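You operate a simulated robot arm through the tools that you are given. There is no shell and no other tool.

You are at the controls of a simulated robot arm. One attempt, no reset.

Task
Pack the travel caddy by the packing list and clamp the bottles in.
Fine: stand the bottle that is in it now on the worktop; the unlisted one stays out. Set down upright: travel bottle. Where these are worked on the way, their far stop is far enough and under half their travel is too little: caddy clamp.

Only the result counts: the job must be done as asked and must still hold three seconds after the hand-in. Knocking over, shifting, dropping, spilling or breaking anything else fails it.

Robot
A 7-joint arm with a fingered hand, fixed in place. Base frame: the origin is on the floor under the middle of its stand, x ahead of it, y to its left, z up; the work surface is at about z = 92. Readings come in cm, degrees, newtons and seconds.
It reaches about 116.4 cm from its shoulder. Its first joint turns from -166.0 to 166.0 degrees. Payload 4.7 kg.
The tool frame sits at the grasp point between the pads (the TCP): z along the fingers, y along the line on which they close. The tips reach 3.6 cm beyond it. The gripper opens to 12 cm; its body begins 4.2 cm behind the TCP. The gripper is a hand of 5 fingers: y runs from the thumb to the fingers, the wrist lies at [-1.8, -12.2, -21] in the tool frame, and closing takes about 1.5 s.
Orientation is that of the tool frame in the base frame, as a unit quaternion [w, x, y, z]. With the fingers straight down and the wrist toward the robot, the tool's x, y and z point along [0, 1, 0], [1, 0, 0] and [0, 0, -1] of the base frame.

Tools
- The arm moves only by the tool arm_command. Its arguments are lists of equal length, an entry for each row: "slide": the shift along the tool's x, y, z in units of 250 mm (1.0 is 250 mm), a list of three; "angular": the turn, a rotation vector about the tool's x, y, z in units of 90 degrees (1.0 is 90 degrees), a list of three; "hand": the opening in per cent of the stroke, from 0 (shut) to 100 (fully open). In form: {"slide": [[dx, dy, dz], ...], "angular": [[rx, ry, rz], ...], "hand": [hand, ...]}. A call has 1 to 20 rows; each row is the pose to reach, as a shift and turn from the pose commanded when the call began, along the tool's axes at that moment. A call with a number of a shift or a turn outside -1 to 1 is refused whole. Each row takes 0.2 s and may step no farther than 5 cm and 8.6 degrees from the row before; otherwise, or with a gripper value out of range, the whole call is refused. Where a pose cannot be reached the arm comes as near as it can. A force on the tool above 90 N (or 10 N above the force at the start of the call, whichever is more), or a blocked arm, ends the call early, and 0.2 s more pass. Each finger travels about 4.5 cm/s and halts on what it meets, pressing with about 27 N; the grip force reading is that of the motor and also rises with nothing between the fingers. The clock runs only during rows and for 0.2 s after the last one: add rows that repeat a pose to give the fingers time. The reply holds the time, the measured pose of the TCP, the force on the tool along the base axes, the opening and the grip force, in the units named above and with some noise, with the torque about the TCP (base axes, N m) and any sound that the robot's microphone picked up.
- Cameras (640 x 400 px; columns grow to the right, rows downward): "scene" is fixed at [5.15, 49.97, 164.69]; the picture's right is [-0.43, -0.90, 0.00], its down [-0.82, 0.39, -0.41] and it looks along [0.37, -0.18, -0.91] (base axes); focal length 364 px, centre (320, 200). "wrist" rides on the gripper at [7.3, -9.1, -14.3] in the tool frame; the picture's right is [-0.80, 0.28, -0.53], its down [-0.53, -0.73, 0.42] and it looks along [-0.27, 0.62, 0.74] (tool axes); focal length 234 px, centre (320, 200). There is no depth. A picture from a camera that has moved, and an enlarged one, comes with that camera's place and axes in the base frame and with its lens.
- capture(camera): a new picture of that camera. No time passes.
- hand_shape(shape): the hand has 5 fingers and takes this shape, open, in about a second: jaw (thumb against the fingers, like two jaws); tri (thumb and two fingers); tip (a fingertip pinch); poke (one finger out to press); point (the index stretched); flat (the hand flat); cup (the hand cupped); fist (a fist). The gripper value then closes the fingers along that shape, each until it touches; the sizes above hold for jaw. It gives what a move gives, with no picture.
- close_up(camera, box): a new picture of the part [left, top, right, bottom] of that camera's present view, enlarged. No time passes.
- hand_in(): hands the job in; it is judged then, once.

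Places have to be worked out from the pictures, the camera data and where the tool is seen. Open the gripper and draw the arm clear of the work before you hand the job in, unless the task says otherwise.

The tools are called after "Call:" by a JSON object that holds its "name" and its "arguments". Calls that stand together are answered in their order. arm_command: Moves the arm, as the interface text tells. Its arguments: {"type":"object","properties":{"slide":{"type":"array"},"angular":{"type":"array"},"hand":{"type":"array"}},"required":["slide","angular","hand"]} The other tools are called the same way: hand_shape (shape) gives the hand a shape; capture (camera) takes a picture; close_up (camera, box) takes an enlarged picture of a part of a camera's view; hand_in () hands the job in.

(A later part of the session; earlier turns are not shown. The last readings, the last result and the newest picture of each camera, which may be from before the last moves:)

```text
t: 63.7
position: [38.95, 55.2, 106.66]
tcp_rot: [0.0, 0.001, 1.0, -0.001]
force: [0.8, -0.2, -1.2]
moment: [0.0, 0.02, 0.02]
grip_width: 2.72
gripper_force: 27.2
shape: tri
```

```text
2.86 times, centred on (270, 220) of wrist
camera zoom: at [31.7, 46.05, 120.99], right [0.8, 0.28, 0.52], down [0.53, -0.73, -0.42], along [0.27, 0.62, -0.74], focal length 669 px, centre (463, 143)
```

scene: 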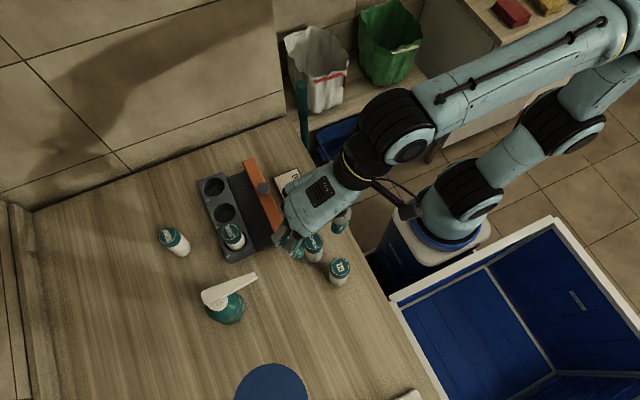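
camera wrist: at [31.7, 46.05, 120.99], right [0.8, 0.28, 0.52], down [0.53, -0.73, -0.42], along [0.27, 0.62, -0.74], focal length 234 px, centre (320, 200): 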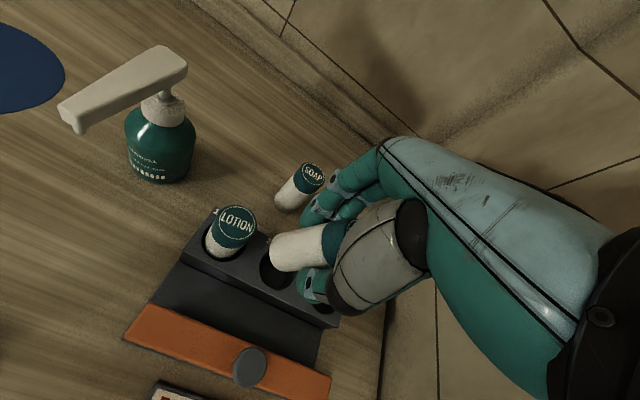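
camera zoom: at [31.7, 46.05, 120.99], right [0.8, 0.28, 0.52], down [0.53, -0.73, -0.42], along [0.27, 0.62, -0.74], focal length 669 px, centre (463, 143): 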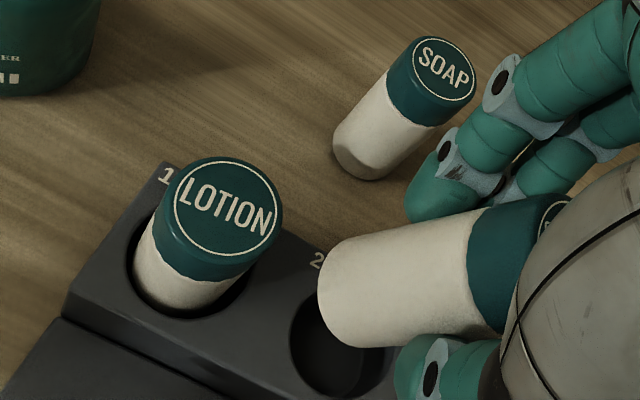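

The bottle has pivoted in the grip: base toward −x, top toward +x, by roughly 18°. I carry it back over open worktop, tilt the hand to bring it upright, and will set it down and regrip it properly.

Call:
{"name": "arm_command", "arguments": {"slide": [[0, 0, -0.15], [0, 0, -0.3], [0.108, -0.082, -0.3], [0.216, -0.165, -0.3], [0.324, -0.247, -0.3], [0.432, -0.33, -0.3], [0.54, -0.412, -0.3], [0.54, -0.412, -0.3], [0.54, -0.412, -0.3], [0.54, -0.412, -0.3], [0.54, -0.412, -0.3]], "angular": [[0, 0, 0], [0, 0, 0], [0, 0, 0], [0, 0, 0], [0, 0, 0], [0, 0, 0], [0, 0, 0], [0, -0.07, 0], [0, -0.14, 0], [0, -0.2, 0], [0, -0.2, 0]], "hand": [20, 20, 20, 20, 20, 20, 20, 20, 20, 20, 20]}}

Call:
{"name": "capture", "arguments": {"camera": "wrist"}}

Call:
{"name": "close_up", "arguments": {"camera": "scene", "box": [210, 150, 370, 310]}}

```text
t: 66.1
position: [25.32, 45.02, 114.02]
tcp_rot: [0.157, 0.001, 0.988, 0.0]
force: [1.0, 0.1, -1.0]
moment: [0.0, -0.01, 0.01]
grip_width: 2.7
gripper_force: 27.2
shape: tri
```

```text
taken
camera wrist: at [13.97, 35.86, 125.43], right [0.6, 0.28, 0.75], down [0.64, -0.73, -0.24], along [0.48, 0.62, -0.62], focal length 234 px, centre (320, 200)
```

wrist: 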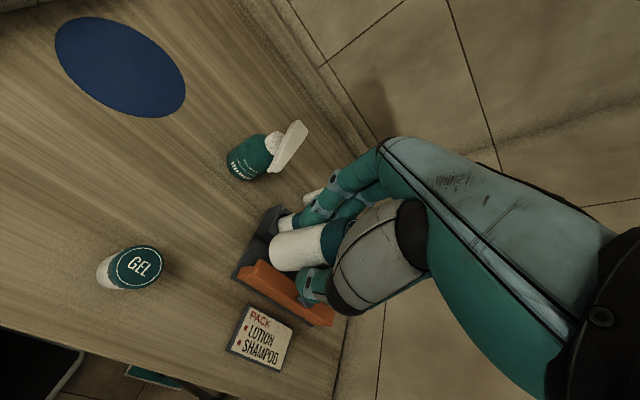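

```text
2.50 times, centred on (290, 230) of scene
camera zoom: at [5.15, 49.97, 164.69], right [-0.43, -0.9, 0.0], down [-0.82, 0.39, -0.41], along [0.37, -0.18, -0.91], focal length 911 px, centre (395, 125)
```

zoom: 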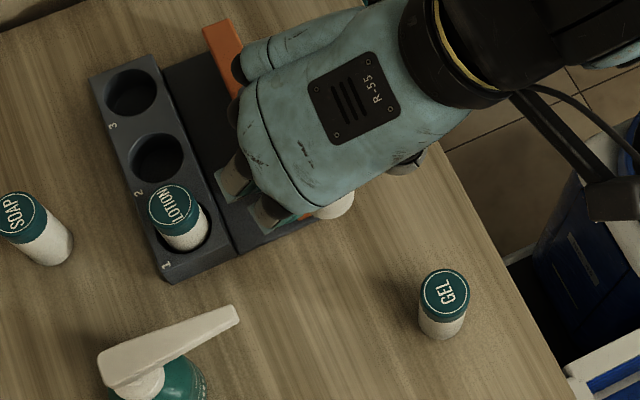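

The hand is tilted 18°. By my projection an upright bottle here should show an axis slope of about −9° in the wrist picture, so I zoom in to compare.

Call:
{"name": "close_up", "arguments": {"camera": "wrist", "box": [250, 190, 370, 310]}}

Call:
{"name": "close_up", "arguments": {"camera": "scene", "box": [260, 190, 320, 250]}}

```text
3.33 times, centred on (310, 250) of wrist
camera zoom: at [13.97, 35.86, 125.43], right [0.6, 0.28, 0.75], down [0.64, -0.73, -0.24], along [0.48, 0.62, -0.62], focal length 781 px, centre (353, 33)
```

zoom: 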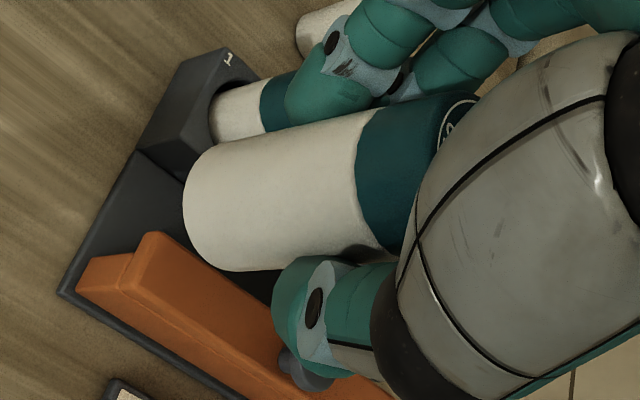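

```text
6.67 times, centred on (290, 220) of scene
camera zoom: at [5.15, 49.97, 164.69], right [-0.43, -0.9, 0.0], down [-0.82, 0.39, -0.41], along [0.37, -0.18, -0.91], focal length 2430 px, centre (520, 67)
```

zoom: 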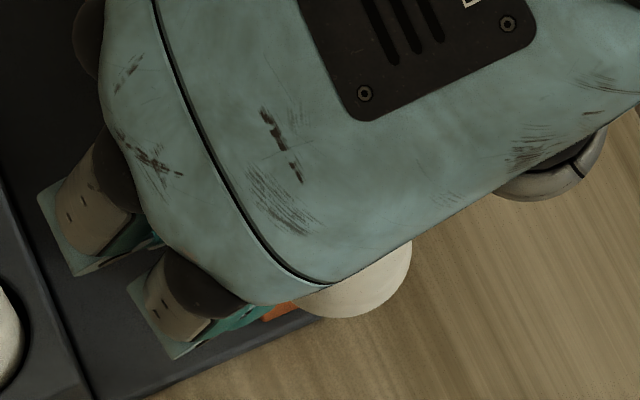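

The observed slope of about −12° versus the −9° expected means the bottle is within about 3° of upright. I move it over clear worktop near (23.7, 47.8) and lower to just above the surface.

Call:
{"name": "arm_command", "arguments": {"slide": [[0.0456, 0.05, -0.0149], [0.0912, 0.1, -0.0298], [0.0912, 0.1, -0.0298], [0.141, 0.1, 0.1222], [0.1907, 0.1, 0.2742], [0.2156, 0.1, 0.3502], [0.2405, 0.1, 0.4262], [0.2405, 0.1, 0.4262]], "angular": [[0, 0, 0], [0, 0, 0], [0, 0, 0], [0, 0, 0], [0, 0, 0], [0, 0, 0], [0, 0, 0], [0, 0, 0]], "hand": [20, 20, 20, 20, 20, 20, 20, 20]}}

Call:
{"name": "capture", "arguments": {"camera": "wrist"}}

Call:
{"name": "close_up", "arguments": {"camera": "scene", "box": [210, 190, 370, 310]}}

```text
t: 67.9
position: [23.13, 47.32, 101.81]
tcp_rot: [0.157, 0.0, 0.988, 0.0]
force: [-0.2, -0.3, -1.1]
moment: [0.0, -0.01, 0.01]
grip_width: 2.75
gripper_force: 27.0
shape: tri
```

```text
taken
camera wrist: at [11.82, 38.19, 113.27], right [0.6, 0.28, 0.75], down [0.64, -0.73, -0.24], along [0.48, 0.62, -0.62], focal length 234 px, centre (320, 200)
```

wrist: 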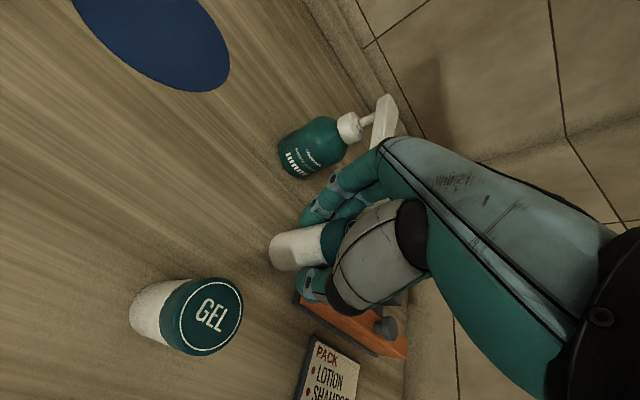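

```text
3.33 times, centred on (290, 250) of scene
camera zoom: at [5.15, 49.97, 164.69], right [-0.43, -0.9, 0.0], down [-0.82, 0.39, -0.41], along [0.37, -0.18, -0.91], focal length 1215 px, centre (420, 33)
```

zoom: 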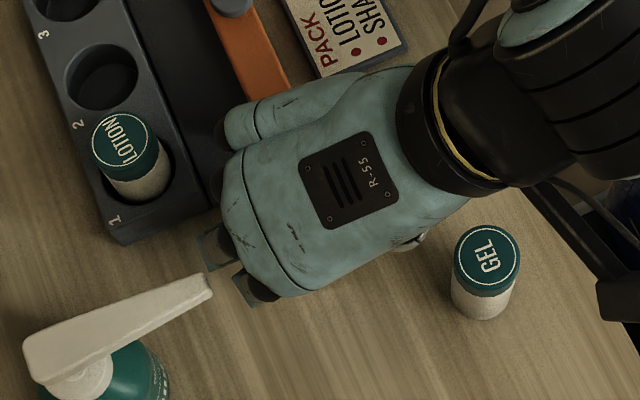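

The nozzle is a little close to the index knuckle, so I shift (+0.3, −0.6) cm first. Then I lower in small steps and watch for contact with the worktop.

Call:
{"name": "arm_command", "arguments": {"slide": [[-0.0114, -0.024, 0.0037], [-0.0114, -0.024, 0.0037], [-0.005, -0.024, 0.0227], [0.001, -0.024, 0.0417], [0.0048, -0.024, 0.0531], [0.0048, -0.024, 0.0531]], "angular": [[0, 0, 0], [0, 0, 0], [0, 0, 0], [0, 0, 0], [0, 0, 0], [0, 0, 0]], "hand": [20, 20, 20, 20, 20, 20]}}

Call:
{"name": "close_up", "arguments": {"camera": "wrist", "box": [230, 170, 390, 310]}}

```text
t: 69.3
position: [23.26, 46.78, 100.51]
tcp_rot: [0.157, 0.0, 0.988, 0.0]
force: [-1.0, -0.1, -1.2]
moment: [-0.04, -0.01, 0.0]
grip_width: 2.75
gripper_force: 27.0
shape: tri
```

```text
2.86 times, centred on (310, 240) of wrist
camera zoom: at [12.0, 37.59, 112.07], right [0.6, 0.28, 0.75], down [0.64, -0.73, -0.24], along [0.48, 0.62, -0.62], focal length 669 px, centre (349, 86)
```

zoom: 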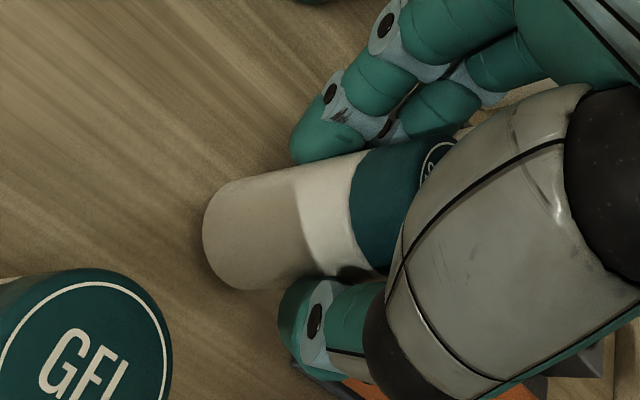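

Still free at TCP z≈100.5. I continue in 0.2–0.3 cm steps.

Call:
{"name": "arm_command", "arguments": {"slide": [[0.0025, 0, 0.0076], [0.005, 0, 0.0152], [0.005, 0, 0.0152]], "angular": [[0, 0, 0], [0, 0, 0], [0, 0, 0]], "hand": [20, 20, 20]}}

```text
t: 70.1
position: [23.47, 46.77, 100.31]
tcp_rot: [0.156, 0.0, 0.988, 0.0]
force: [0.4, -0.5, -0.5]
moment: [-0.02, 0.01, -0.01]
grip_width: 2.71
gripper_force: 27.0
shape: tri
```

Still no contact. I lower another 0.3 cm.

Call:
{"name": "arm_command", "arguments": {"slide": [[0.0025, 0, 0.0076], [0.0037, 0, 0.0114], [0.0037, 0, 0.0114]], "angular": [[0, 0, 0], [0, 0, 0], [0, 0, 0]], "hand": [20, 20, 20]}}

```text
t: 70.9
position: [23.52, 46.96, 100.14]
tcp_rot: [0.156, 0.001, 0.988, 0.0]
force: [0.5, 0.1, -1.2]
moment: [-0.02, -0.03, 0.01]
grip_width: 2.69
gripper_force: 26.6
shape: tri
```

No contact yet at about 100.1. Another 0.3 cm.

Call:
{"name": "arm_command", "arguments": {"slide": [[0.0025, 0, 0.0076], [0.0037, 0, 0.0114], [0.0037, 0, 0.0114]], "angular": [[0, 0, 0], [0, 0, 0], [0, 0, 0]], "hand": [20, 20, 20]}}

```text
t: 71.7
position: [23.39, 46.94, 99.7]
tcp_rot: [0.156, 0.0, 0.988, 0.0]
force: [0.4, -0.2, 0.3]
moment: [0.01, 0.01, 0.0]
grip_width: 2.72
gripper_force: 26.8
shape: tri
```

Still nearly no force at 99.7. I step 0.2 cm at a time.

Call:
{"name": "arm_command", "arguments": {"slide": [[0.0025, 0, 0.0076], [0.0025, 0, 0.0076]], "angular": [[0, 0, 0], [0, 0, 0]], "hand": [20, 20]}}

Call:
{"name": "close_up", "arguments": {"camera": "wrist", "box": [230, 170, 390, 310]}}

```text
t: 72.3
position: [23.3, 46.9, 99.37]
tcp_rot: [0.156, 0.0, 0.988, 0.001]
force: [-1.0, -0.5, -0.7]
moment: [0.03, -0.01, -0.02]
grip_width: 2.7
gripper_force: 27.3
shape: tri
```

```text
2.86 times, centred on (310, 240) of wrist
camera zoom: at [11.98, 37.74, 110.87], right [0.6, 0.28, 0.75], down [0.64, -0.73, -0.24], along [0.48, 0.62, -0.62], focal length 669 px, centre (349, 86)
```

zoom: 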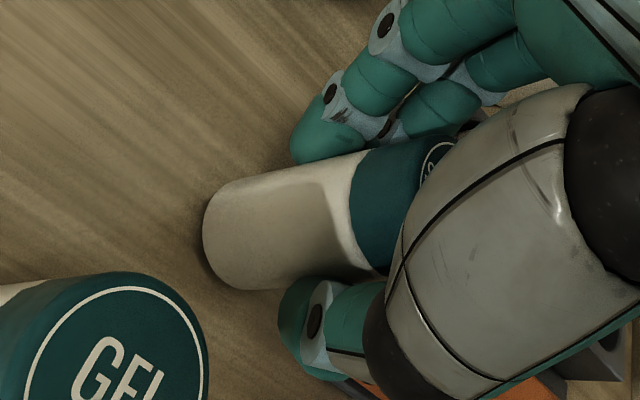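

The contact shadow is tight around the base, so it must be close. Another 0.2 cm.

Call:
{"name": "arm_command", "arguments": {"slide": [[0.0025, 0, 0.0076], [0.0025, 0, 0.0076]], "angular": [[0, 0, 0], [0, 0, 0]], "hand": [20, 20]}}

```text
t: 72.9
position: [23.3, 47.0, 99.2]
tcp_rot: [0.156, 0.0, 0.988, 0.0]
force: [-0.1, 0.0, -0.7]
moment: [-0.01, 0.01, 0.0]
grip_width: 2.71
gripper_force: 26.8
shape: tri
```

Still no contact at 99.2. Another 0.2 cm.

Call:
{"name": "arm_command", "arguments": {"slide": [[0.0025, 0, 0.0076], [0.0025, 0, 0.0076]], "angular": [[0, 0, 0], [0, 0, 0]], "hand": [20, 20]}}

```text
t: 73.5
position: [23.31, 47.06, 99.13]
tcp_rot: [0.157, -0.001, 0.988, 0.0]
force: [0.0, 0.3, -0.5]
moment: [-0.02, 0.03, 0.04]
grip_width: 2.72
gripper_force: 27.1
shape: tri
```

Still free, so I step down another 0.2 cm.

Call:
{"name": "arm_command", "arguments": {"slide": [[0.0025, 0, 0.0076], [0.0025, 0, 0.0076]], "angular": [[0, 0, 0], [0, 0, 0]], "hand": [20, 20]}}

Call:
{"name": "close_up", "arguments": {"camera": "wrist", "box": [230, 170, 390, 310]}}

```text
t: 74.1
position: [23.37, 47.07, 98.84]
tcp_rot: [0.157, 0.0, 0.988, -0.001]
force: [0.2, 0.0, -1.4]
moment: [0.02, 0.0, 0.03]
grip_width: 2.7
gripper_force: 27.3
shape: tri
```

```text
2.86 times, centred on (310, 240) of wrist
camera zoom: at [12.02, 37.82, 110.37], right [0.6, 0.28, 0.75], down [0.64, -0.73, -0.24], along [0.48, 0.62, -0.62], focal length 669 px, centre (349, 86)
```

zoom: 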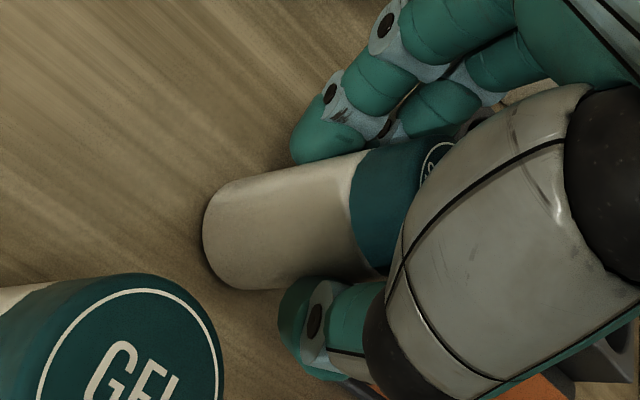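

The base shadow is nearly closed up; the bottle evidently slid up in the grip when it jammed. I continue in 0.15 cm steps.

Call:
{"name": "arm_command", "arguments": {"slide": [[0.0019, 0, 0.0057], [0.0019, 0, 0.0057]], "angular": [[0, 0, 0], [0, 0, 0]], "hand": [20, 20]}}

```text
t: 74.7
position: [23.4, 46.98, 98.79]
tcp_rot: [0.156, 0.0, 0.988, 0.0]
force: [-0.7, 0.7, -0.8]
moment: [0.03, 0.03, 0.0]
grip_width: 2.72
gripper_force: 26.6
shape: tri
```

No contact yet; another 0.2 cm.

Call:
{"name": "arm_command", "arguments": {"slide": [[0.0025, 0, 0.0076], [0.0025, 0, 0.0076]], "angular": [[0, 0, 0], [0, 0, 0]], "hand": [20, 20]}}

```text
t: 75.3
position: [23.48, 46.89, 98.55]
tcp_rot: [0.156, 0.0, 0.988, 0.001]
force: [-0.1, -0.4, -1.1]
moment: [0.03, 0.01, 0.0]
grip_width: 2.72
gripper_force: 26.8
shape: tri
```

Still free. Another 0.2 cm, then a look.

Call:
{"name": "arm_command", "arguments": {"slide": [[0.0025, 0, 0.0076], [0.0025, 0, 0.0076]], "angular": [[0, 0, 0], [0, 0, 0]], "hand": [20, 20]}}

Call:
{"name": "close_up", "arguments": {"camera": "wrist", "box": [230, 170, 390, 310]}}

Call:
{"name": "close_up", "arguments": {"camera": "scene", "box": [240, 200, 340, 300]}}

```text
t: 75.9
position: [23.31, 46.95, 98.29]
tcp_rot: [0.156, 0.001, 0.988, -0.001]
force: [-0.8, 0.0, -0.9]
moment: [0.0, -0.05, 0.0]
grip_width: 2.72
gripper_force: 27.1
shape: tri
```

```text
2.86 times, centred on (310, 240) of wrist
camera zoom: at [12.0, 37.74, 109.78], right [0.6, 0.28, 0.75], down [0.64, -0.73, -0.24], along [0.48, 0.62, -0.62], focal length 669 px, centre (349, 86)
```

zoom: 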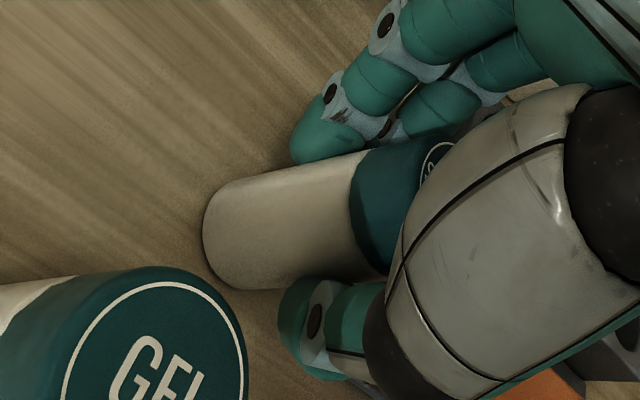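

```text
4.00 times, centred on (290, 250) of scene
camera zoom: at [5.15, 49.97, 164.69], right [-0.43, -0.9, 0.0], down [-0.82, 0.39, -0.41], along [0.37, -0.18, -0.91], focal length 1458 px, centre (440, 0)
```

zoom: 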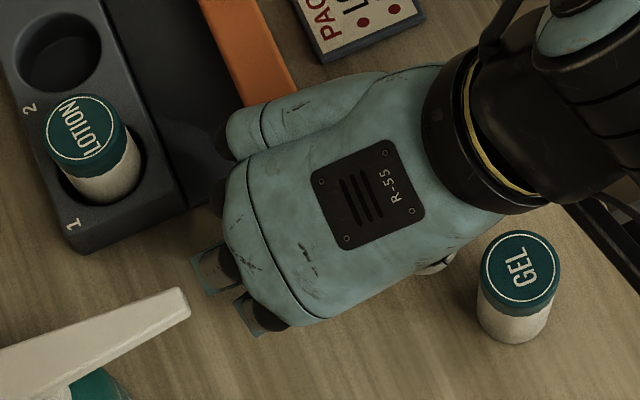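

Base is very near the table. Another 0.2 cm.

Call:
{"name": "arm_command", "arguments": {"slide": [[0.0025, 0, 0.0076], [0.0025, 0, 0.0076]], "angular": [[0, 0, 0], [0, 0, 0]], "hand": [20, 20]}}

```text
t: 76.5
position: [23.38, 46.91, 98.28]
tcp_rot: [0.157, 0.0, 0.988, 0.0]
force: [-1.5, -0.1, 1.0]
moment: [0.0, 0.01, -0.02]
grip_width: 2.71
gripper_force: 26.7
shape: tri
```

A first slight upward reading (1 N). I step down another 0.15 cm.

Call:
{"name": "arm_command", "arguments": {"slide": [[0.0019, 0, 0.0057], [0.0019, 0, 0.0057]], "angular": [[0, 0, 0], [0, 0, 0]], "hand": [20, 20]}}

```text
t: 77.1
position: [23.26, 47.0, 98.18]
tcp_rot: [0.157, 0.001, 0.988, 0.001]
force: [0.8, 3.5, 12.1]
moment: [0.07, -0.14, 0.03]
grip_width: 2.77
gripper_force: 26.9
shape: tri
```

A 12 N force means the base is on the worktop. I open the fingers slowly so the bottle settles upright, then rise vertically and look.

Call:
{"name": "arm_command", "arguments": {"slide": [[0, 0, 0], [0, 0, 0], [0, 0, 0], [0, 0, 0], [0, 0, 0], [0, 0, 0], [0, 0, 0], [0, 0, 0], [-0.0187, 0, -0.057], [-0.0373, 0, -0.114], [-0.0747, 0, -0.228], [-0.112, 0, -0.342], [-0.1493, 0, -0.456], [-0.1867, 0, -0.57], [-0.1867, 0, -0.57]], "angular": [[0, 0, 0], [0, 0, 0], [0, 0, 0], [0, 0, 0], [0, 0, 0], [0, 0, 0], [0, 0, 0], [0, 0, 0], [0, 0, 0], [0, 0, 0], [0, 0, 0], [0, 0, 0], [0, 0, 0], [0, 0, 0], [0, 0, 0]], "hand": [23, 26, 30, 34, 40, 46, 52, 52, 52, 52, 52, 52, 52, 52, 52]}}

Call:
{"name": "capture", "arguments": {"camera": "wrist"}}

Call:
{"name": "close_up", "arguments": {"camera": "scene", "box": [210, 190, 370, 310]}}

```text
t: 80.3
position: [23.66, 46.89, 112.74]
tcp_rot: [0.157, 0.002, 0.988, 0.0]
force: [0.3, -0.7, 0.0]
moment: [-0.01, 0.01, -0.01]
grip_width: 6.2
gripper_force: 0.0
shape: tri
```

```text
taken
camera wrist: at [12.34, 37.74, 124.31], right [0.6, 0.28, 0.75], down [0.64, -0.73, -0.24], along [0.48, 0.62, -0.62], focal length 234 px, centre (320, 200)
```

wrist: 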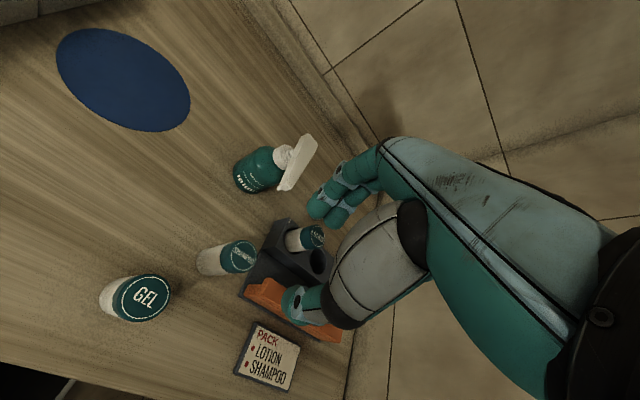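

```text
3.33 times, centred on (290, 250) of scene
camera zoom: at [5.15, 49.97, 164.69], right [-0.43, -0.9, 0.0], down [-0.82, 0.39, -0.41], along [0.37, -0.18, -0.91], focal length 1215 px, centre (420, 33)
```

zoom: 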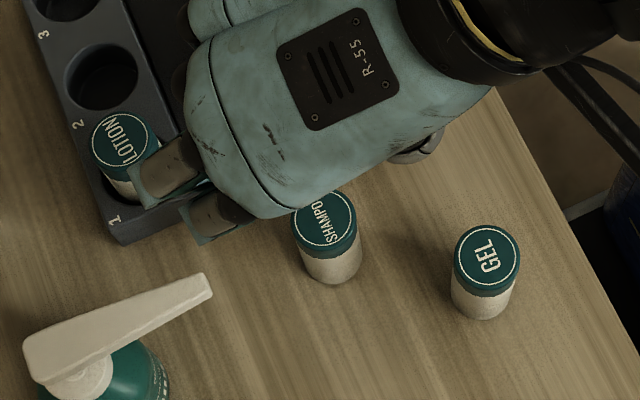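

SHAMPOO is standing upright again at about (23.45, 46.67). I level the hand out first, then I'll turn it to yaw 45°, the orientation that worked for LOTION.

Call:
{"name": "arm_command", "arguments": {"slide": [[0, 0, 0], [0, 0, 0], [0, 0, 0], [0, 0, 0]], "angular": [[0, 0.07, 0], [0, 0.14, 0], [0, 0.2, 0], [0, 0.2, 0]], "hand": [52, 52, 52, 52]}}

```text
t: 81.3
position: [23.46, 46.85, 113.11]
tcp_rot: [0.0, 0.0, 1.0, 0.001]
force: [0.8, -0.7, -0.4]
moment: [0.02, 0.0, 0.02]
grip_width: 6.19
gripper_force: 0.0
shape: tri
```

The hand is level. Now I turn it to yaw 45° above SHAMPOO and lower to just above cap level for a check.

Call:
{"name": "arm_command", "arguments": {"slide": [[0, -0.001, 0], [0, -0.003, 0], [0, -0.005, 0], [0, -0.006, 0], [0, -0.007, 0], [0, -0.008, 0], [0, -0.008, 0], [0, -0.008, 0.15], [0, -0.008, 0.3], [0, -0.008, 0.3]], "angular": [[0, 0, 0.0834], [0, 0, 0.1667], [0, 0, 0.25], [0, 0, 0.3333], [0, 0, 0.4167], [0, 0, 0.5], [0, 0, 0.5], [0, 0, 0.5], [0, 0, 0.5], [0, 0, 0.5]], "hand": [50, 50, 50, 50, 50, 50, 50, 50, 50, 50]}}

Call:
{"name": "capture", "arguments": {"camera": "wrist"}}

Call:
{"name": "close_up", "arguments": {"camera": "wrist", "box": [200, 160, 400, 360]}}

Call:
{"name": "close_up", "arguments": {"camera": "scene", "box": [210, 190, 370, 310]}}

```text
t: 83.5
position: [23.27, 46.35, 105.11]
tcp_rot: [0.0, 0.383, 0.924, 0.0]
force: [-0.1, -0.3, 0.0]
moment: [0.0, 0.0, 0.0]
grip_width: 6.02
gripper_force: 0.1
shape: tri
```

```text
taken
camera wrist: at [11.68, 44.95, 119.5], right [0.77, -0.37, 0.53], down [-0.14, -0.89, -0.42], along [0.63, 0.25, -0.74], focal length 234 px, centre (320, 200)
```

wrist: 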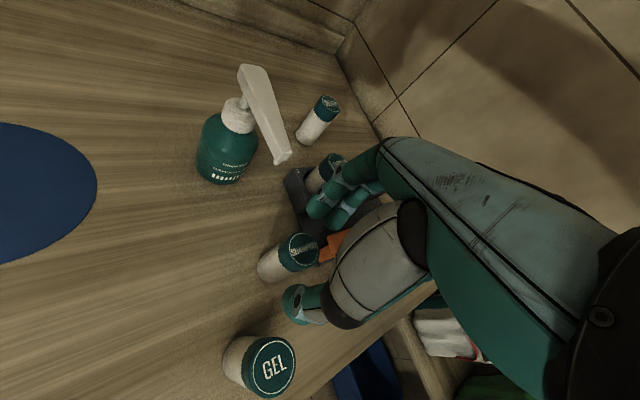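

```text
2.00 times, centred on (300, 260) of wrist
camera zoom: at [11.68, 44.95, 119.5], right [0.77, -0.37, 0.53], down [-0.14, -0.89, -0.42], along [0.63, 0.25, -0.74], focal length 468 px, centre (360, 80)
```

zoom: 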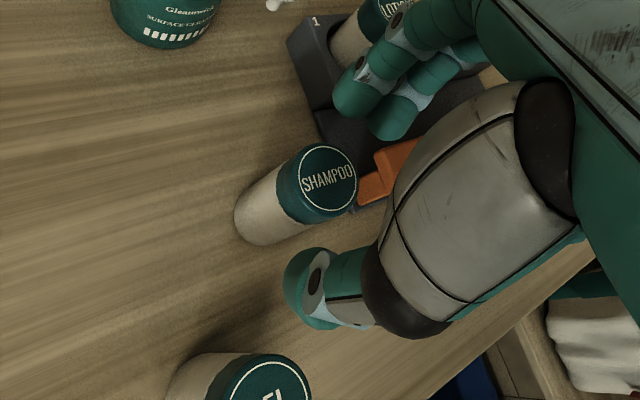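

```text
3.33 times, centred on (290, 250) of scene
camera zoom: at [5.15, 49.97, 164.69], right [-0.43, -0.9, 0.0], down [-0.82, 0.39, -0.41], along [0.37, -0.18, -0.91], focal length 1215 px, centre (420, 33)
```

zoom: 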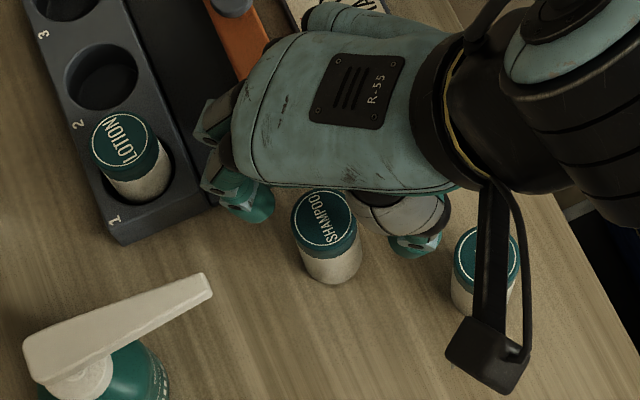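

SHAMPOO is about 0.8 cm toward the finger side of the axis. I shift 0.6 cm along the closing direction and lower to TCP z≈100.

Call:
{"name": "arm_command", "arguments": {"slide": [[0, 0.024, 0], [0, 0.024, 0.05], [0, 0.024, 0.1], [0, 0.024, 0.15], [0, 0.024, 0.19], [0, 0.024, 0.204], [0, 0.024, 0.204]], "angular": [[0, 0, 0], [0, 0, 0], [0, 0, 0], [0, 0, 0], [0, 0, 0], [0, 0, 0], [0, 0, 0]], "hand": [50, 50, 50, 50, 50, 50, 50]}}

Call:
{"name": "close_up", "arguments": {"camera": "wrist", "box": [200, 160, 400, 360]}}

Call:
{"name": "close_up", "arguments": {"camera": "scene", "box": [230, 190, 350, 310]}}

```text
t: 85.1
position: [23.81, 46.97, 100.31]
tcp_rot: [0.0, 0.383, 0.924, 0.0]
force: [0.3, 0.0, 0.4]
moment: [-0.01, 0.0, 0.0]
grip_width: 6.03
gripper_force: 0.2
shape: tri
```

```text
2.00 times, centred on (300, 260) of wrist
camera zoom: at [12.22, 45.64, 114.72], right [0.77, -0.37, 0.53], down [-0.14, -0.89, -0.42], along [0.63, 0.25, -0.74], focal length 468 px, centre (360, 80)
```

zoom: 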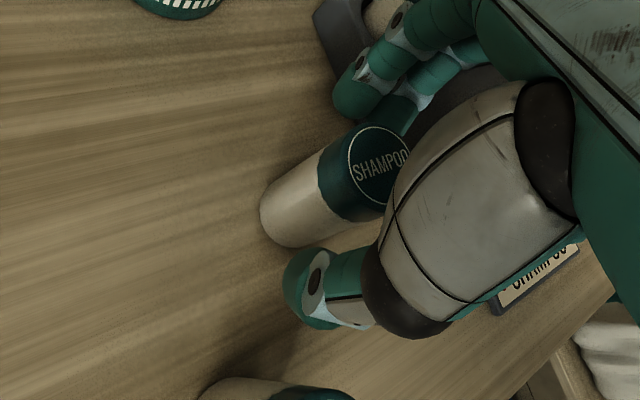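

```text
3.33 times, centred on (290, 250) of scene
camera zoom: at [5.15, 49.97, 164.69], right [-0.43, -0.9, 0.0], down [-0.82, 0.39, -0.41], along [0.37, -0.18, -0.91], focal length 1215 px, centre (420, 33)
```

zoom: 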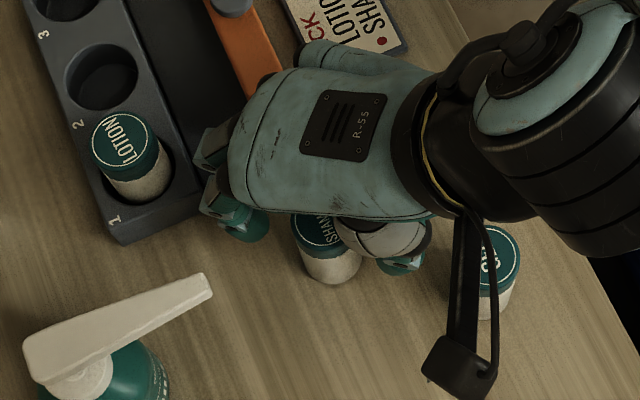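

The bottle is now centred on the grasp axis. I lower another 0.3 cm, shift 0.2 cm along tool −x, and close.

Call:
{"name": "arm_command", "arguments": {"slide": [[-0.008, 0, 0.012], [-0.008, 0, 0.012], [-0.008, 0, 0.012], [-0.008, 0, 0.012], [-0.008, 0, 0.012], [-0.008, 0, 0.012], [-0.008, 0, 0.012], [-0.008, 0, 0.012]], "angular": [[0, 0, 0], [0, 0, 0], [0, 0, 0], [0, 0, 0], [0, 0, 0], [0, 0, 0], [0, 0, 0], [0, 0, 0]], "hand": [50, 42, 34, 26, 20, 20, 20, 20]}}

Call:
{"name": "close_up", "arguments": {"camera": "wrist", "box": [200, 160, 400, 360]}}

```text
t: 86.9
position: [24.05, 46.8, 100.1]
tcp_rot: [0.0, 0.383, 0.924, -0.001]
force: [-0.1, -0.9, 0.0]
moment: [0.0, 0.04, -0.02]
grip_width: 2.74
gripper_force: 27.0
shape: tri
```

```text
2.00 times, centred on (300, 260) of wrist
camera zoom: at [12.39, 45.53, 114.44], right [0.77, -0.37, 0.53], down [-0.14, -0.89, -0.42], along [0.63, 0.25, -0.74], focal length 468 px, centre (360, 80)
```

zoom: 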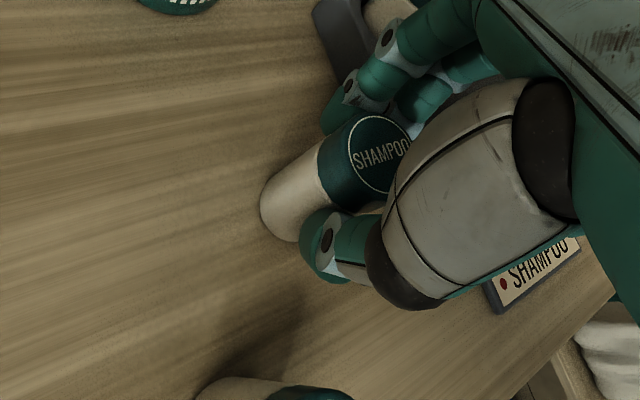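

SHAMPOO is gripped again. Allowing for the slight in-hand offset relative to LOTION, I aim for TCP (39.2, 55.27): lift, carry over, and lower to about 2 cm above slot 2.

Call:
{"name": "arm_command", "arguments": {"slide": [[0, 0, -0.04], [0, 0, -0.12], [0, 0, -0.26], [0, 0, -0.42], [0, 0, -0.58], [0, 0, -0.64], [-0.039, 0.133, -0.64], [-0.079, 0.266, -0.64], [-0.118, 0.399, -0.64], [-0.157, 0.532, -0.64], [-0.1963, 0.6652, -0.64], [-0.1963, 0.6652, -0.64], [-0.1963, 0.6652, -0.5], [-0.1963, 0.6652, -0.36], [-0.1963, 0.6652, -0.24], [-0.1963, 0.6652, -0.24], [-0.1963, 0.6652, -0.24]], "angular": [[0, 0, 0], [0, 0, 0], [0, 0, 0], [0, 0, 0], [0, 0, 0], [0, 0, 0], [0, 0, 0], [0, 0, 0], [0, 0, 0], [0, 0, 0], [0, 0, 0], [0, 0, 0], [0, 0, 0], [0, 0, 0], [0, 0, 0], [0, 0, 0], [0, 0, 0]], "hand": [20, 20, 20, 20, 20, 20, 20, 20, 20, 20, 20, 20, 20, 20, 20, 20, 20]}}

Call:
{"name": "close_up", "arguments": {"camera": "wrist", "box": [200, 160, 400, 360]}}

Call:
{"name": "close_up", "arguments": {"camera": "scene", "box": [190, 160, 290, 260]}}

```text
t: 90.5
position: [39.36, 54.82, 105.97]
tcp_rot: [0.0, 0.383, 0.924, 0.0]
force: [-0.4, 0.3, -0.4]
moment: [-0.02, 0.01, -0.04]
grip_width: 2.73
gripper_force: 27.0
shape: tri
```

```text
2.00 times, centred on (300, 260) of wrist
camera zoom: at [27.73, 53.47, 120.35], right [0.77, -0.37, 0.53], down [-0.14, -0.89, -0.42], along [0.63, 0.25, -0.74], focal length 468 px, centre (360, 80)
```

zoom: 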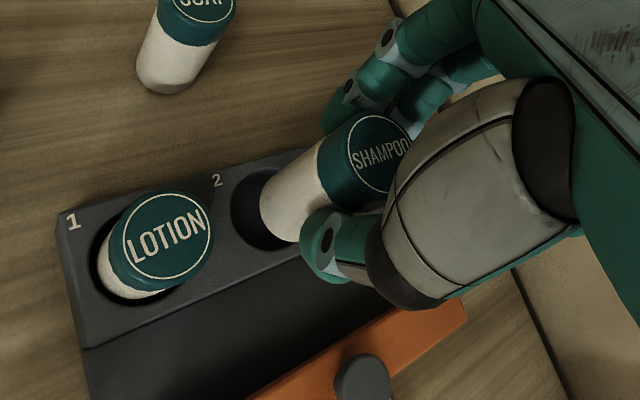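

```text
4.00 times, centred on (240, 210) of scene
camera zoom: at [5.15, 49.97, 164.69], right [-0.43, -0.9, 0.0], down [-0.82, 0.39, -0.41], along [0.37, -0.18, -0.91], focal length 1458 px, centre (640, 160)
```

zoom: 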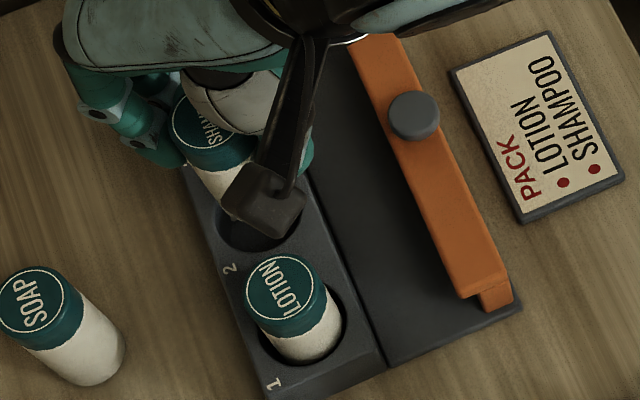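

Compared with LOTION's picture at the same height, the offset in x matches but y needs roughly +0.25 cm. I shift that and lower until the base is just above the rim, where I can judge the gaps directly.

Call:
{"name": "arm_command", "arguments": {"slide": [[0.0079, 0.0079, 0], [0.0079, 0.0079, 0.03], [0.0079, 0.0079, 0.056], [0.0079, 0.0079, 0.056], [0.0079, 0.0079, 0.056]], "angular": [[0, 0, 0], [0, 0, 0], [0, 0, 0], [0, 0, 0], [0, 0, 0]], "hand": [20, 20, 20, 20, 20]}}

Call:
{"name": "close_up", "arguments": {"camera": "wrist", "box": [240, 190, 340, 290]}}

Call:
{"name": "close_up", "arguments": {"camera": "scene", "box": [205, 180, 265, 240]}}

```text
t: 91.7
position: [39.25, 55.51, 104.71]
tcp_rot: [0.001, 0.383, 0.924, 0.0]
force: [-0.1, 0.4, -0.8]
moment: [0.0, 0.04, 0.03]
grip_width: 2.71
gripper_force: 27.1
shape: tri
```

```text
4.00 times, centred on (290, 240) of wrist
camera zoom: at [27.67, 54.08, 119.04], right [0.77, -0.37, 0.53], down [-0.14, -0.89, -0.42], along [0.63, 0.25, -0.74], focal length 937 px, centre (440, 40)
```

zoom: 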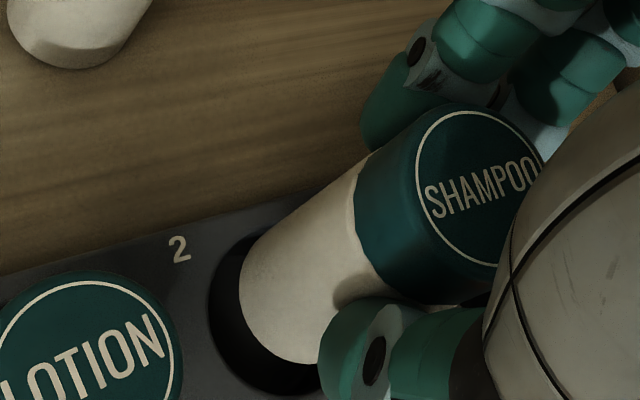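

```text
6.67 times, centred on (235, 210) of scene
camera zoom: at [5.15, 49.97, 164.69], right [-0.43, -0.9, 0.0], down [-0.82, 0.39, -0.41], along [0.37, -0.18, -0.91], focal length 2430 px, centre (887, 133)
```

zoom: 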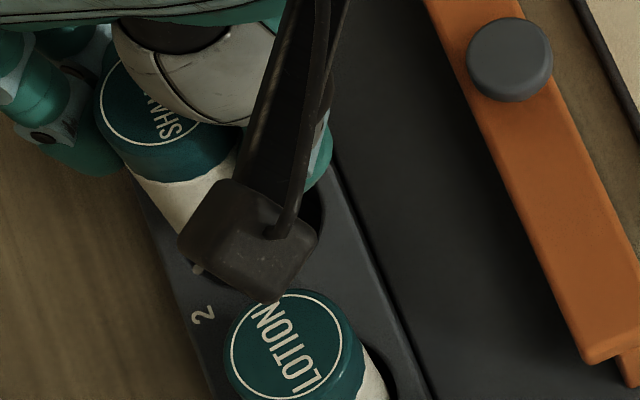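

The base is about 0.6 cm above the rim, with the bottle slightly toward +x/+y in the slot. I correct by (−0.08, −0.13) cm and lower in small steps, checking for force.

Call:
{"name": "arm_command", "arguments": {"slide": [[-0.0014, -0.0059, 0.008], [-0.0014, -0.0059, 0.018], [-0.0014, -0.0059, 0.028], [-0.0014, -0.0059, 0.036], [-0.0014, -0.0059, 0.036]], "angular": [[0, 0, 0], [0, 0, 0], [0, 0, 0], [0, 0, 0], [0, 0, 0]], "hand": [20, 20, 20, 20, 20]}}

Call:
{"name": "close_up", "arguments": {"camera": "wrist", "box": [240, 190, 340, 290]}}

```text
t: 92.9
position: [39.06, 55.41, 103.75]
tcp_rot: [-0.001, 0.383, 0.924, 0.0]
force: [-0.6, -0.8, -0.5]
moment: [0.04, 0.02, -0.01]
grip_width: 2.72
gripper_force: 26.9
shape: tri
```

```text
4.00 times, centred on (290, 240) of wrist
camera zoom: at [27.56, 54.03, 118.27], right [0.77, -0.37, 0.53], down [-0.14, -0.89, -0.42], along [0.63, 0.25, -0.74], focal length 937 px, centre (440, 40)
```

zoom: 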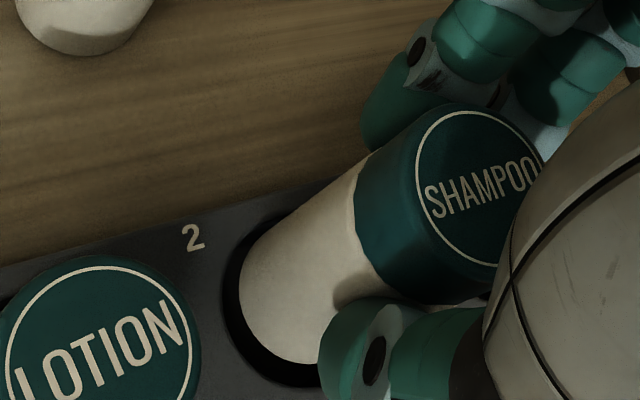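

Still free, with the base at rim level. The gap is a little bigger on the −y side, so I nudge −0.15 cm in y and lower 0.6 cm in small steps.

Call:
{"name": "arm_command", "arguments": {"slide": [[-0.0037, -0.0048, 0], [-0.0037, -0.0048, 0.008], [-0.0037, -0.0048, 0.016], [-0.0037, -0.0048, 0.024], [-0.0037, -0.0048, 0.024]], "angular": [[0, 0, 0], [0, 0, 0], [0, 0, 0], [0, 0, 0], [0, 0, 0]], "hand": [20, 20, 20, 20, 20]}}

Call:
{"name": "close_up", "arguments": {"camera": "wrist", "box": [240, 190, 340, 290]}}

```text
t: 94.1
position: [39.21, 55.33, 103.25]
tcp_rot: [0.0, 0.383, 0.924, 0.0]
force: [0.9, -0.4, -1.6]
moment: [-0.02, -0.02, 0.01]
grip_width: 2.74
gripper_force: 27.5
shape: tri
```

```text
4.00 times, centred on (290, 240) of wrist
camera zoom: at [27.5, 53.93, 117.62], right [0.77, -0.37, 0.53], down [-0.14, -0.89, -0.42], along [0.63, 0.25, -0.74], focal length 937 px, centre (440, 40)
```

zoom: 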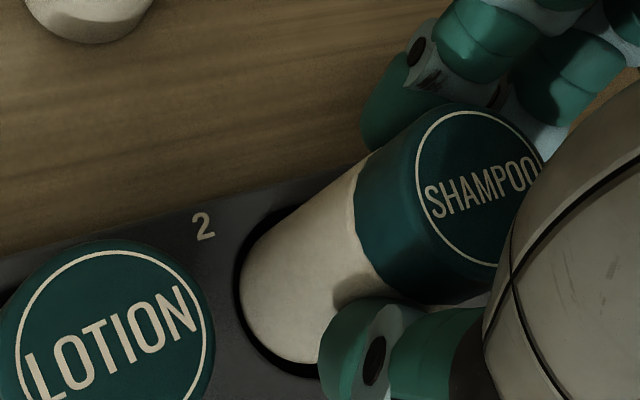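

It is entering the slot freely. The left gap has narrowed, so I nudge +0.12 cm in x and continue lowering gently.

Call:
{"name": "arm_command", "arguments": {"slide": [[-0.0034, 0.0034, 0], [-0.0034, 0.0034, 0.01], [-0.0034, 0.0034, 0.02], [-0.0034, 0.0034, 0.03], [-0.0034, 0.0034, 0.03]], "angular": [[0, 0, 0], [0, 0, 0], [0, 0, 0], [0, 0, 0], [0, 0, 0]], "hand": [20, 20, 20, 20, 20]}}

Call:
{"name": "close_up", "arguments": {"camera": "wrist", "box": [240, 190, 340, 290]}}

```text
t: 95.3
position: [39.16, 55.24, 102.48]
tcp_rot: [0.0, 0.383, 0.924, 0.0]
force: [-0.4, 0.4, -0.9]
moment: [0.01, 0.0, -0.02]
grip_width: 2.71
gripper_force: 27.0
shape: tri
```

```text
4.00 times, centred on (290, 240) of wrist
camera zoom: at [27.62, 53.88, 116.82], right [0.77, -0.37, 0.53], down [-0.14, -0.89, -0.42], along [0.63, 0.25, -0.74], focal length 937 px, centre (440, 40)
```

zoom: 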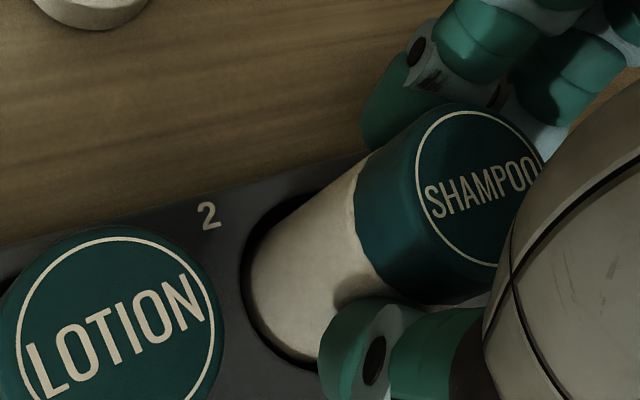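

The base is about 1.7 cm inside the slot with no side force. I continue down toward the floor.

Call:
{"name": "arm_command", "arguments": {"slide": [[0, 0, 0.012], [0, 0, 0.024], [0, 0, 0.036], [0, 0, 0.048], [0, 0, 0.048]], "angular": [[0, 0, 0], [0, 0, 0], [0, 0, 0], [0, 0, 0], [0, 0, 0]], "hand": [20, 20, 20, 20, 20]}}

```text
t: 96.5
position: [39.35, 55.34, 101.41]
tcp_rot: [0.0, 0.383, 0.924, 0.0]
force: [0.3, 0.0, -1.3]
moment: [0.03, 0.01, -0.01]
grip_width: 2.72
gripper_force: 27.0
shape: tri
```

Still free at 101.4. Floor contact is expected near 100.6, so I go down 0.5 cm.

Call:
{"name": "arm_command", "arguments": {"slide": [[0, 0, 0.008], [0, 0, 0.016], [0, 0, 0.022], [0, 0, 0.022]], "angular": [[0, 0, 0], [0, 0, 0], [0, 0, 0], [0, 0, 0]], "hand": [20, 20, 20, 20]}}

```text
t: 97.5
position: [39.2, 55.27, 100.73]
tcp_rot: [-0.001, 0.382, 0.924, -0.001]
force: [0.8, -0.1, -1.9]
moment: [0.01, -0.04, 0.02]
grip_width: 2.74
gripper_force: 27.1
shape: tri
```

No contact yet at 100.7. Smaller steps now.

Call:
{"name": "arm_command", "arguments": {"slide": [[0, 0, 0.006], [0, 0, 0.01], [0, 0, 0.01]], "angular": [[0, 0, 0], [0, 0, 0], [0, 0, 0]], "hand": [20, 20, 20]}}

```text
t: 98.3
position: [39.15, 55.18, 100.48]
tcp_rot: [0.0, 0.382, 0.924, 0.001]
force: [-0.6, -1.5, 8.5]
moment: [0.01, 0.0, 0.01]
grip_width: 2.77
gripper_force: 27.5
shape: tri
```

An 8.5 N force means SHAMPOO is on the slot floor. I release gradually and rise.

Call:
{"name": "arm_command", "arguments": {"slide": [[0, 0, -0.002], [0, 0, -0.002], [0, 0, -0.002], [0, 0, -0.002], [0, 0, -0.002], [0, 0, -0.002], [0, 0, -0.002], [0, 0, -0.08], [0, 0, -0.18], [0, 0, -0.32], [0, 0, -0.48], [0, 0, -0.56], [0, 0, -0.56]], "angular": [[0, 0, 0], [0, 0, 0], [0, 0, 0], [0, 0, 0], [0, 0, 0], [0, 0, 0], [0, 0, 0], [0, 0, 0], [0, 0, 0], [0, 0, 0], [0, 0, 0], [0, 0, 0], [0, 0, 0]], "hand": [24, 29, 35, 42, 46, 46, 46, 46, 46, 46, 46, 46, 46]}}

Call:
{"name": "capture", "arguments": {"camera": "wrist"}}

Call:
{"name": "capture", "arguments": {"camera": "scene"}}

```text
t: 101.1
position: [39.45, 55.53, 114.38]
tcp_rot: [0.0, 0.383, 0.924, 0.0]
force: [1.0, -0.8, -0.1]
moment: [-0.02, -0.01, -0.01]
grip_width: 5.46
gripper_force: 0.1
shape: tri
```

```text
taken
camera wrist: at [27.78, 54.16, 128.84], right [0.77, -0.37, 0.53], down [-0.14, -0.89, -0.42], along [0.63, 0.25, -0.74], focal length 234 px, centre (320, 200)
```

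wrist: 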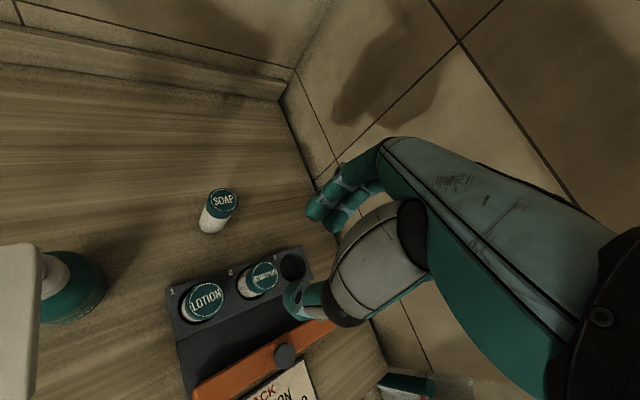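

```text
taken
```

scene: 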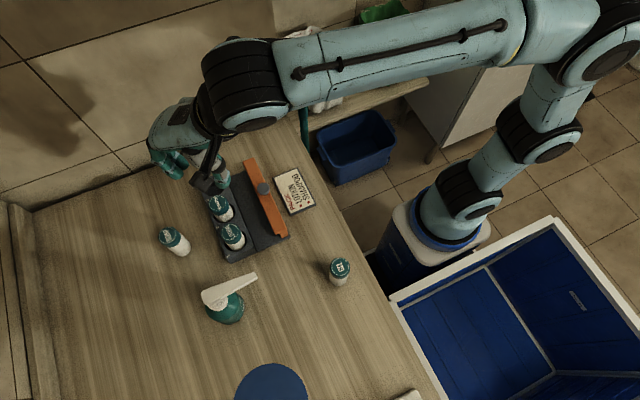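

Both listed bottles are in the caddy. To close the clamp without a finger between bar and bottles, I will push the knob and bar from the −y side with closed fingers. I move to about (39.1, 40), turn to yaw 90°, and close the hand.

Call:
{"name": "arm_command", "arguments": {"slide": [[-0.061, -0.062, 0], [-0.122, -0.124, 0], [-0.184, -0.187, 0], [-0.245, -0.249, 0], [-0.306, -0.311, 0], [-0.367, -0.373, 0], [-0.4285, -0.4353, 0], [-0.4285, -0.4353, 0], [-0.4285, -0.4353, 0]], "angular": [[0, 0, -0.0714], [0, 0, -0.1429], [0, 0, -0.2143], [0, 0, -0.2857], [0, 0, -0.3571], [0, 0, -0.4286], [0, 0, -0.5], [0, 0, -0.5], [0, 0, -0.5]], "hand": [46, 46, 40, 30, 20, 10, 8, 8, 8]}}

Call:
{"name": "capture", "arguments": {"camera": "wrist"}}

Call:
{"name": "capture", "arguments": {"camera": "scene"}}

Call:
{"name": "close_up", "arguments": {"camera": "scene", "box": [190, 150, 330, 270]}}

```text
t: 103.1
position: [39.28, 39.91, 114.52]
tcp_rot: [0.0, -0.001, 1.0, 0.0]
force: [-0.3, -0.1, -0.2]
moment: [0.01, 0.01, -0.01]
grip_width: 0.98
gripper_force: 0.0
shape: tri
```

```text
taken
camera wrist: at [31.96, 30.85, 128.99], right [0.8, 0.28, 0.53], down [0.53, -0.73, -0.42], along [0.27, 0.62, -0.74], focal length 234 px, centre (320, 200)
```

wrist: 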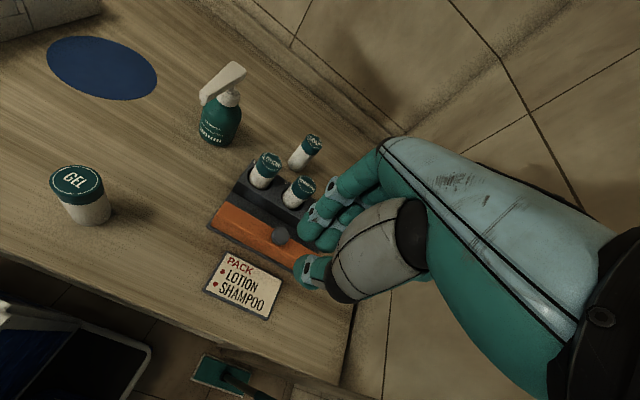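

```text
taken
```

scene: 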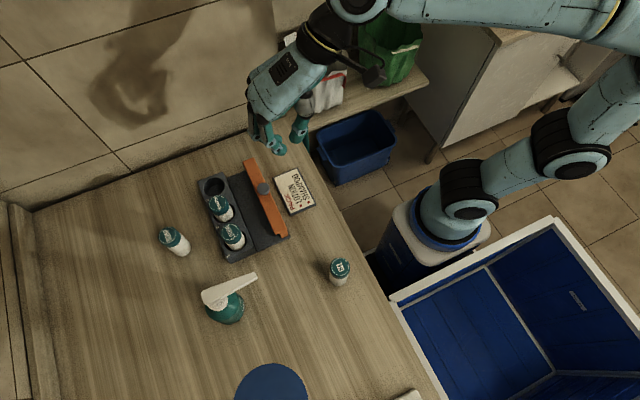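

```text
3.33 times, centred on (260, 210) of scene
camera zoom: at [5.15, 49.97, 164.69], right [-0.43, -0.9, 0.0], down [-0.82, 0.39, -0.41], along [0.37, -0.18, -0.91], focal length 1215 px, centre (520, 167)
```

zoom: 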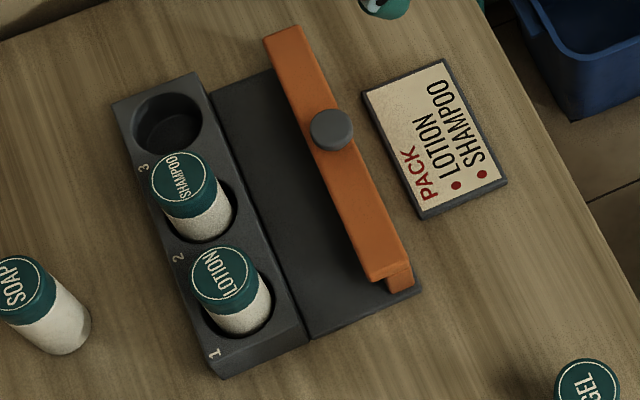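

All is in order: SHAMPOO and LOTION are seated, SOAP and GEL stand outside, the clamp is open. I lower the closed hand at y≈40 (above the flat list card) and check the height.

Call:
{"name": "arm_command", "arguments": {"slide": [[0, 0, 0.14], [0, 0, 0.28], [0, 0, 0.42], [0, 0, 0.5], [0, 0, 0.5]], "angular": [[0, 0, 0], [0, 0, 0], [0, 0, 0], [0, 0, 0], [0, 0, 0]], "hand": [8, 8, 8, 8, 8]}}

Call:
{"name": "close_up", "arguments": {"camera": "wrist", "box": [200, 120, 400, 360]}}

Call:
{"name": "close_up", "arguments": {"camera": "scene", "box": [230, 110, 350, 230]}}

```text
t: 104.3
position: [38.84, 40.06, 101.75]
tcp_rot: [0.001, 0.001, 1.0, 0.0]
force: [0.4, 0.4, 0.0]
moment: [0.04, -0.01, 0.01]
grip_width: 0.99
gripper_force: 0.0
shape: tri
```

```text
1.67 times, centred on (300, 240) of wrist
camera zoom: at [31.52, 30.82, 116.11], right [0.8, 0.28, 0.53], down [0.53, -0.73, -0.42], along [0.27, 0.62, -0.74], focal length 390 px, centre (353, 133)
```

zoom: 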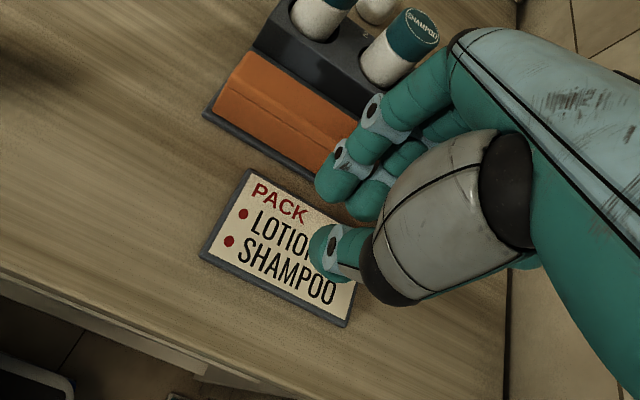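

```text
3.33 times, centred on (290, 170) of scene
camera zoom: at [5.15, 49.97, 164.69], right [-0.43, -0.9, 0.0], down [-0.82, 0.39, -0.41], along [0.37, -0.18, -0.91], focal length 1215 px, centre (420, 300)
```

zoom: 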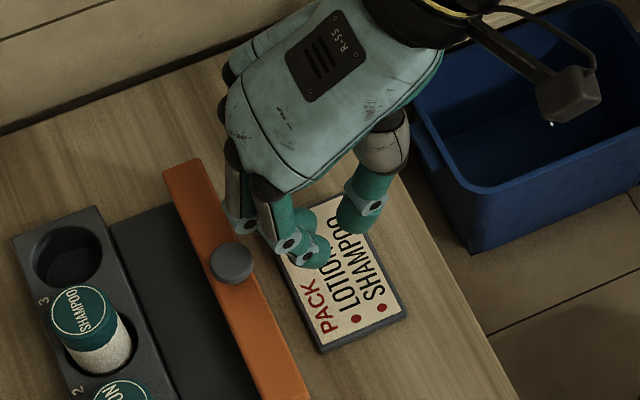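

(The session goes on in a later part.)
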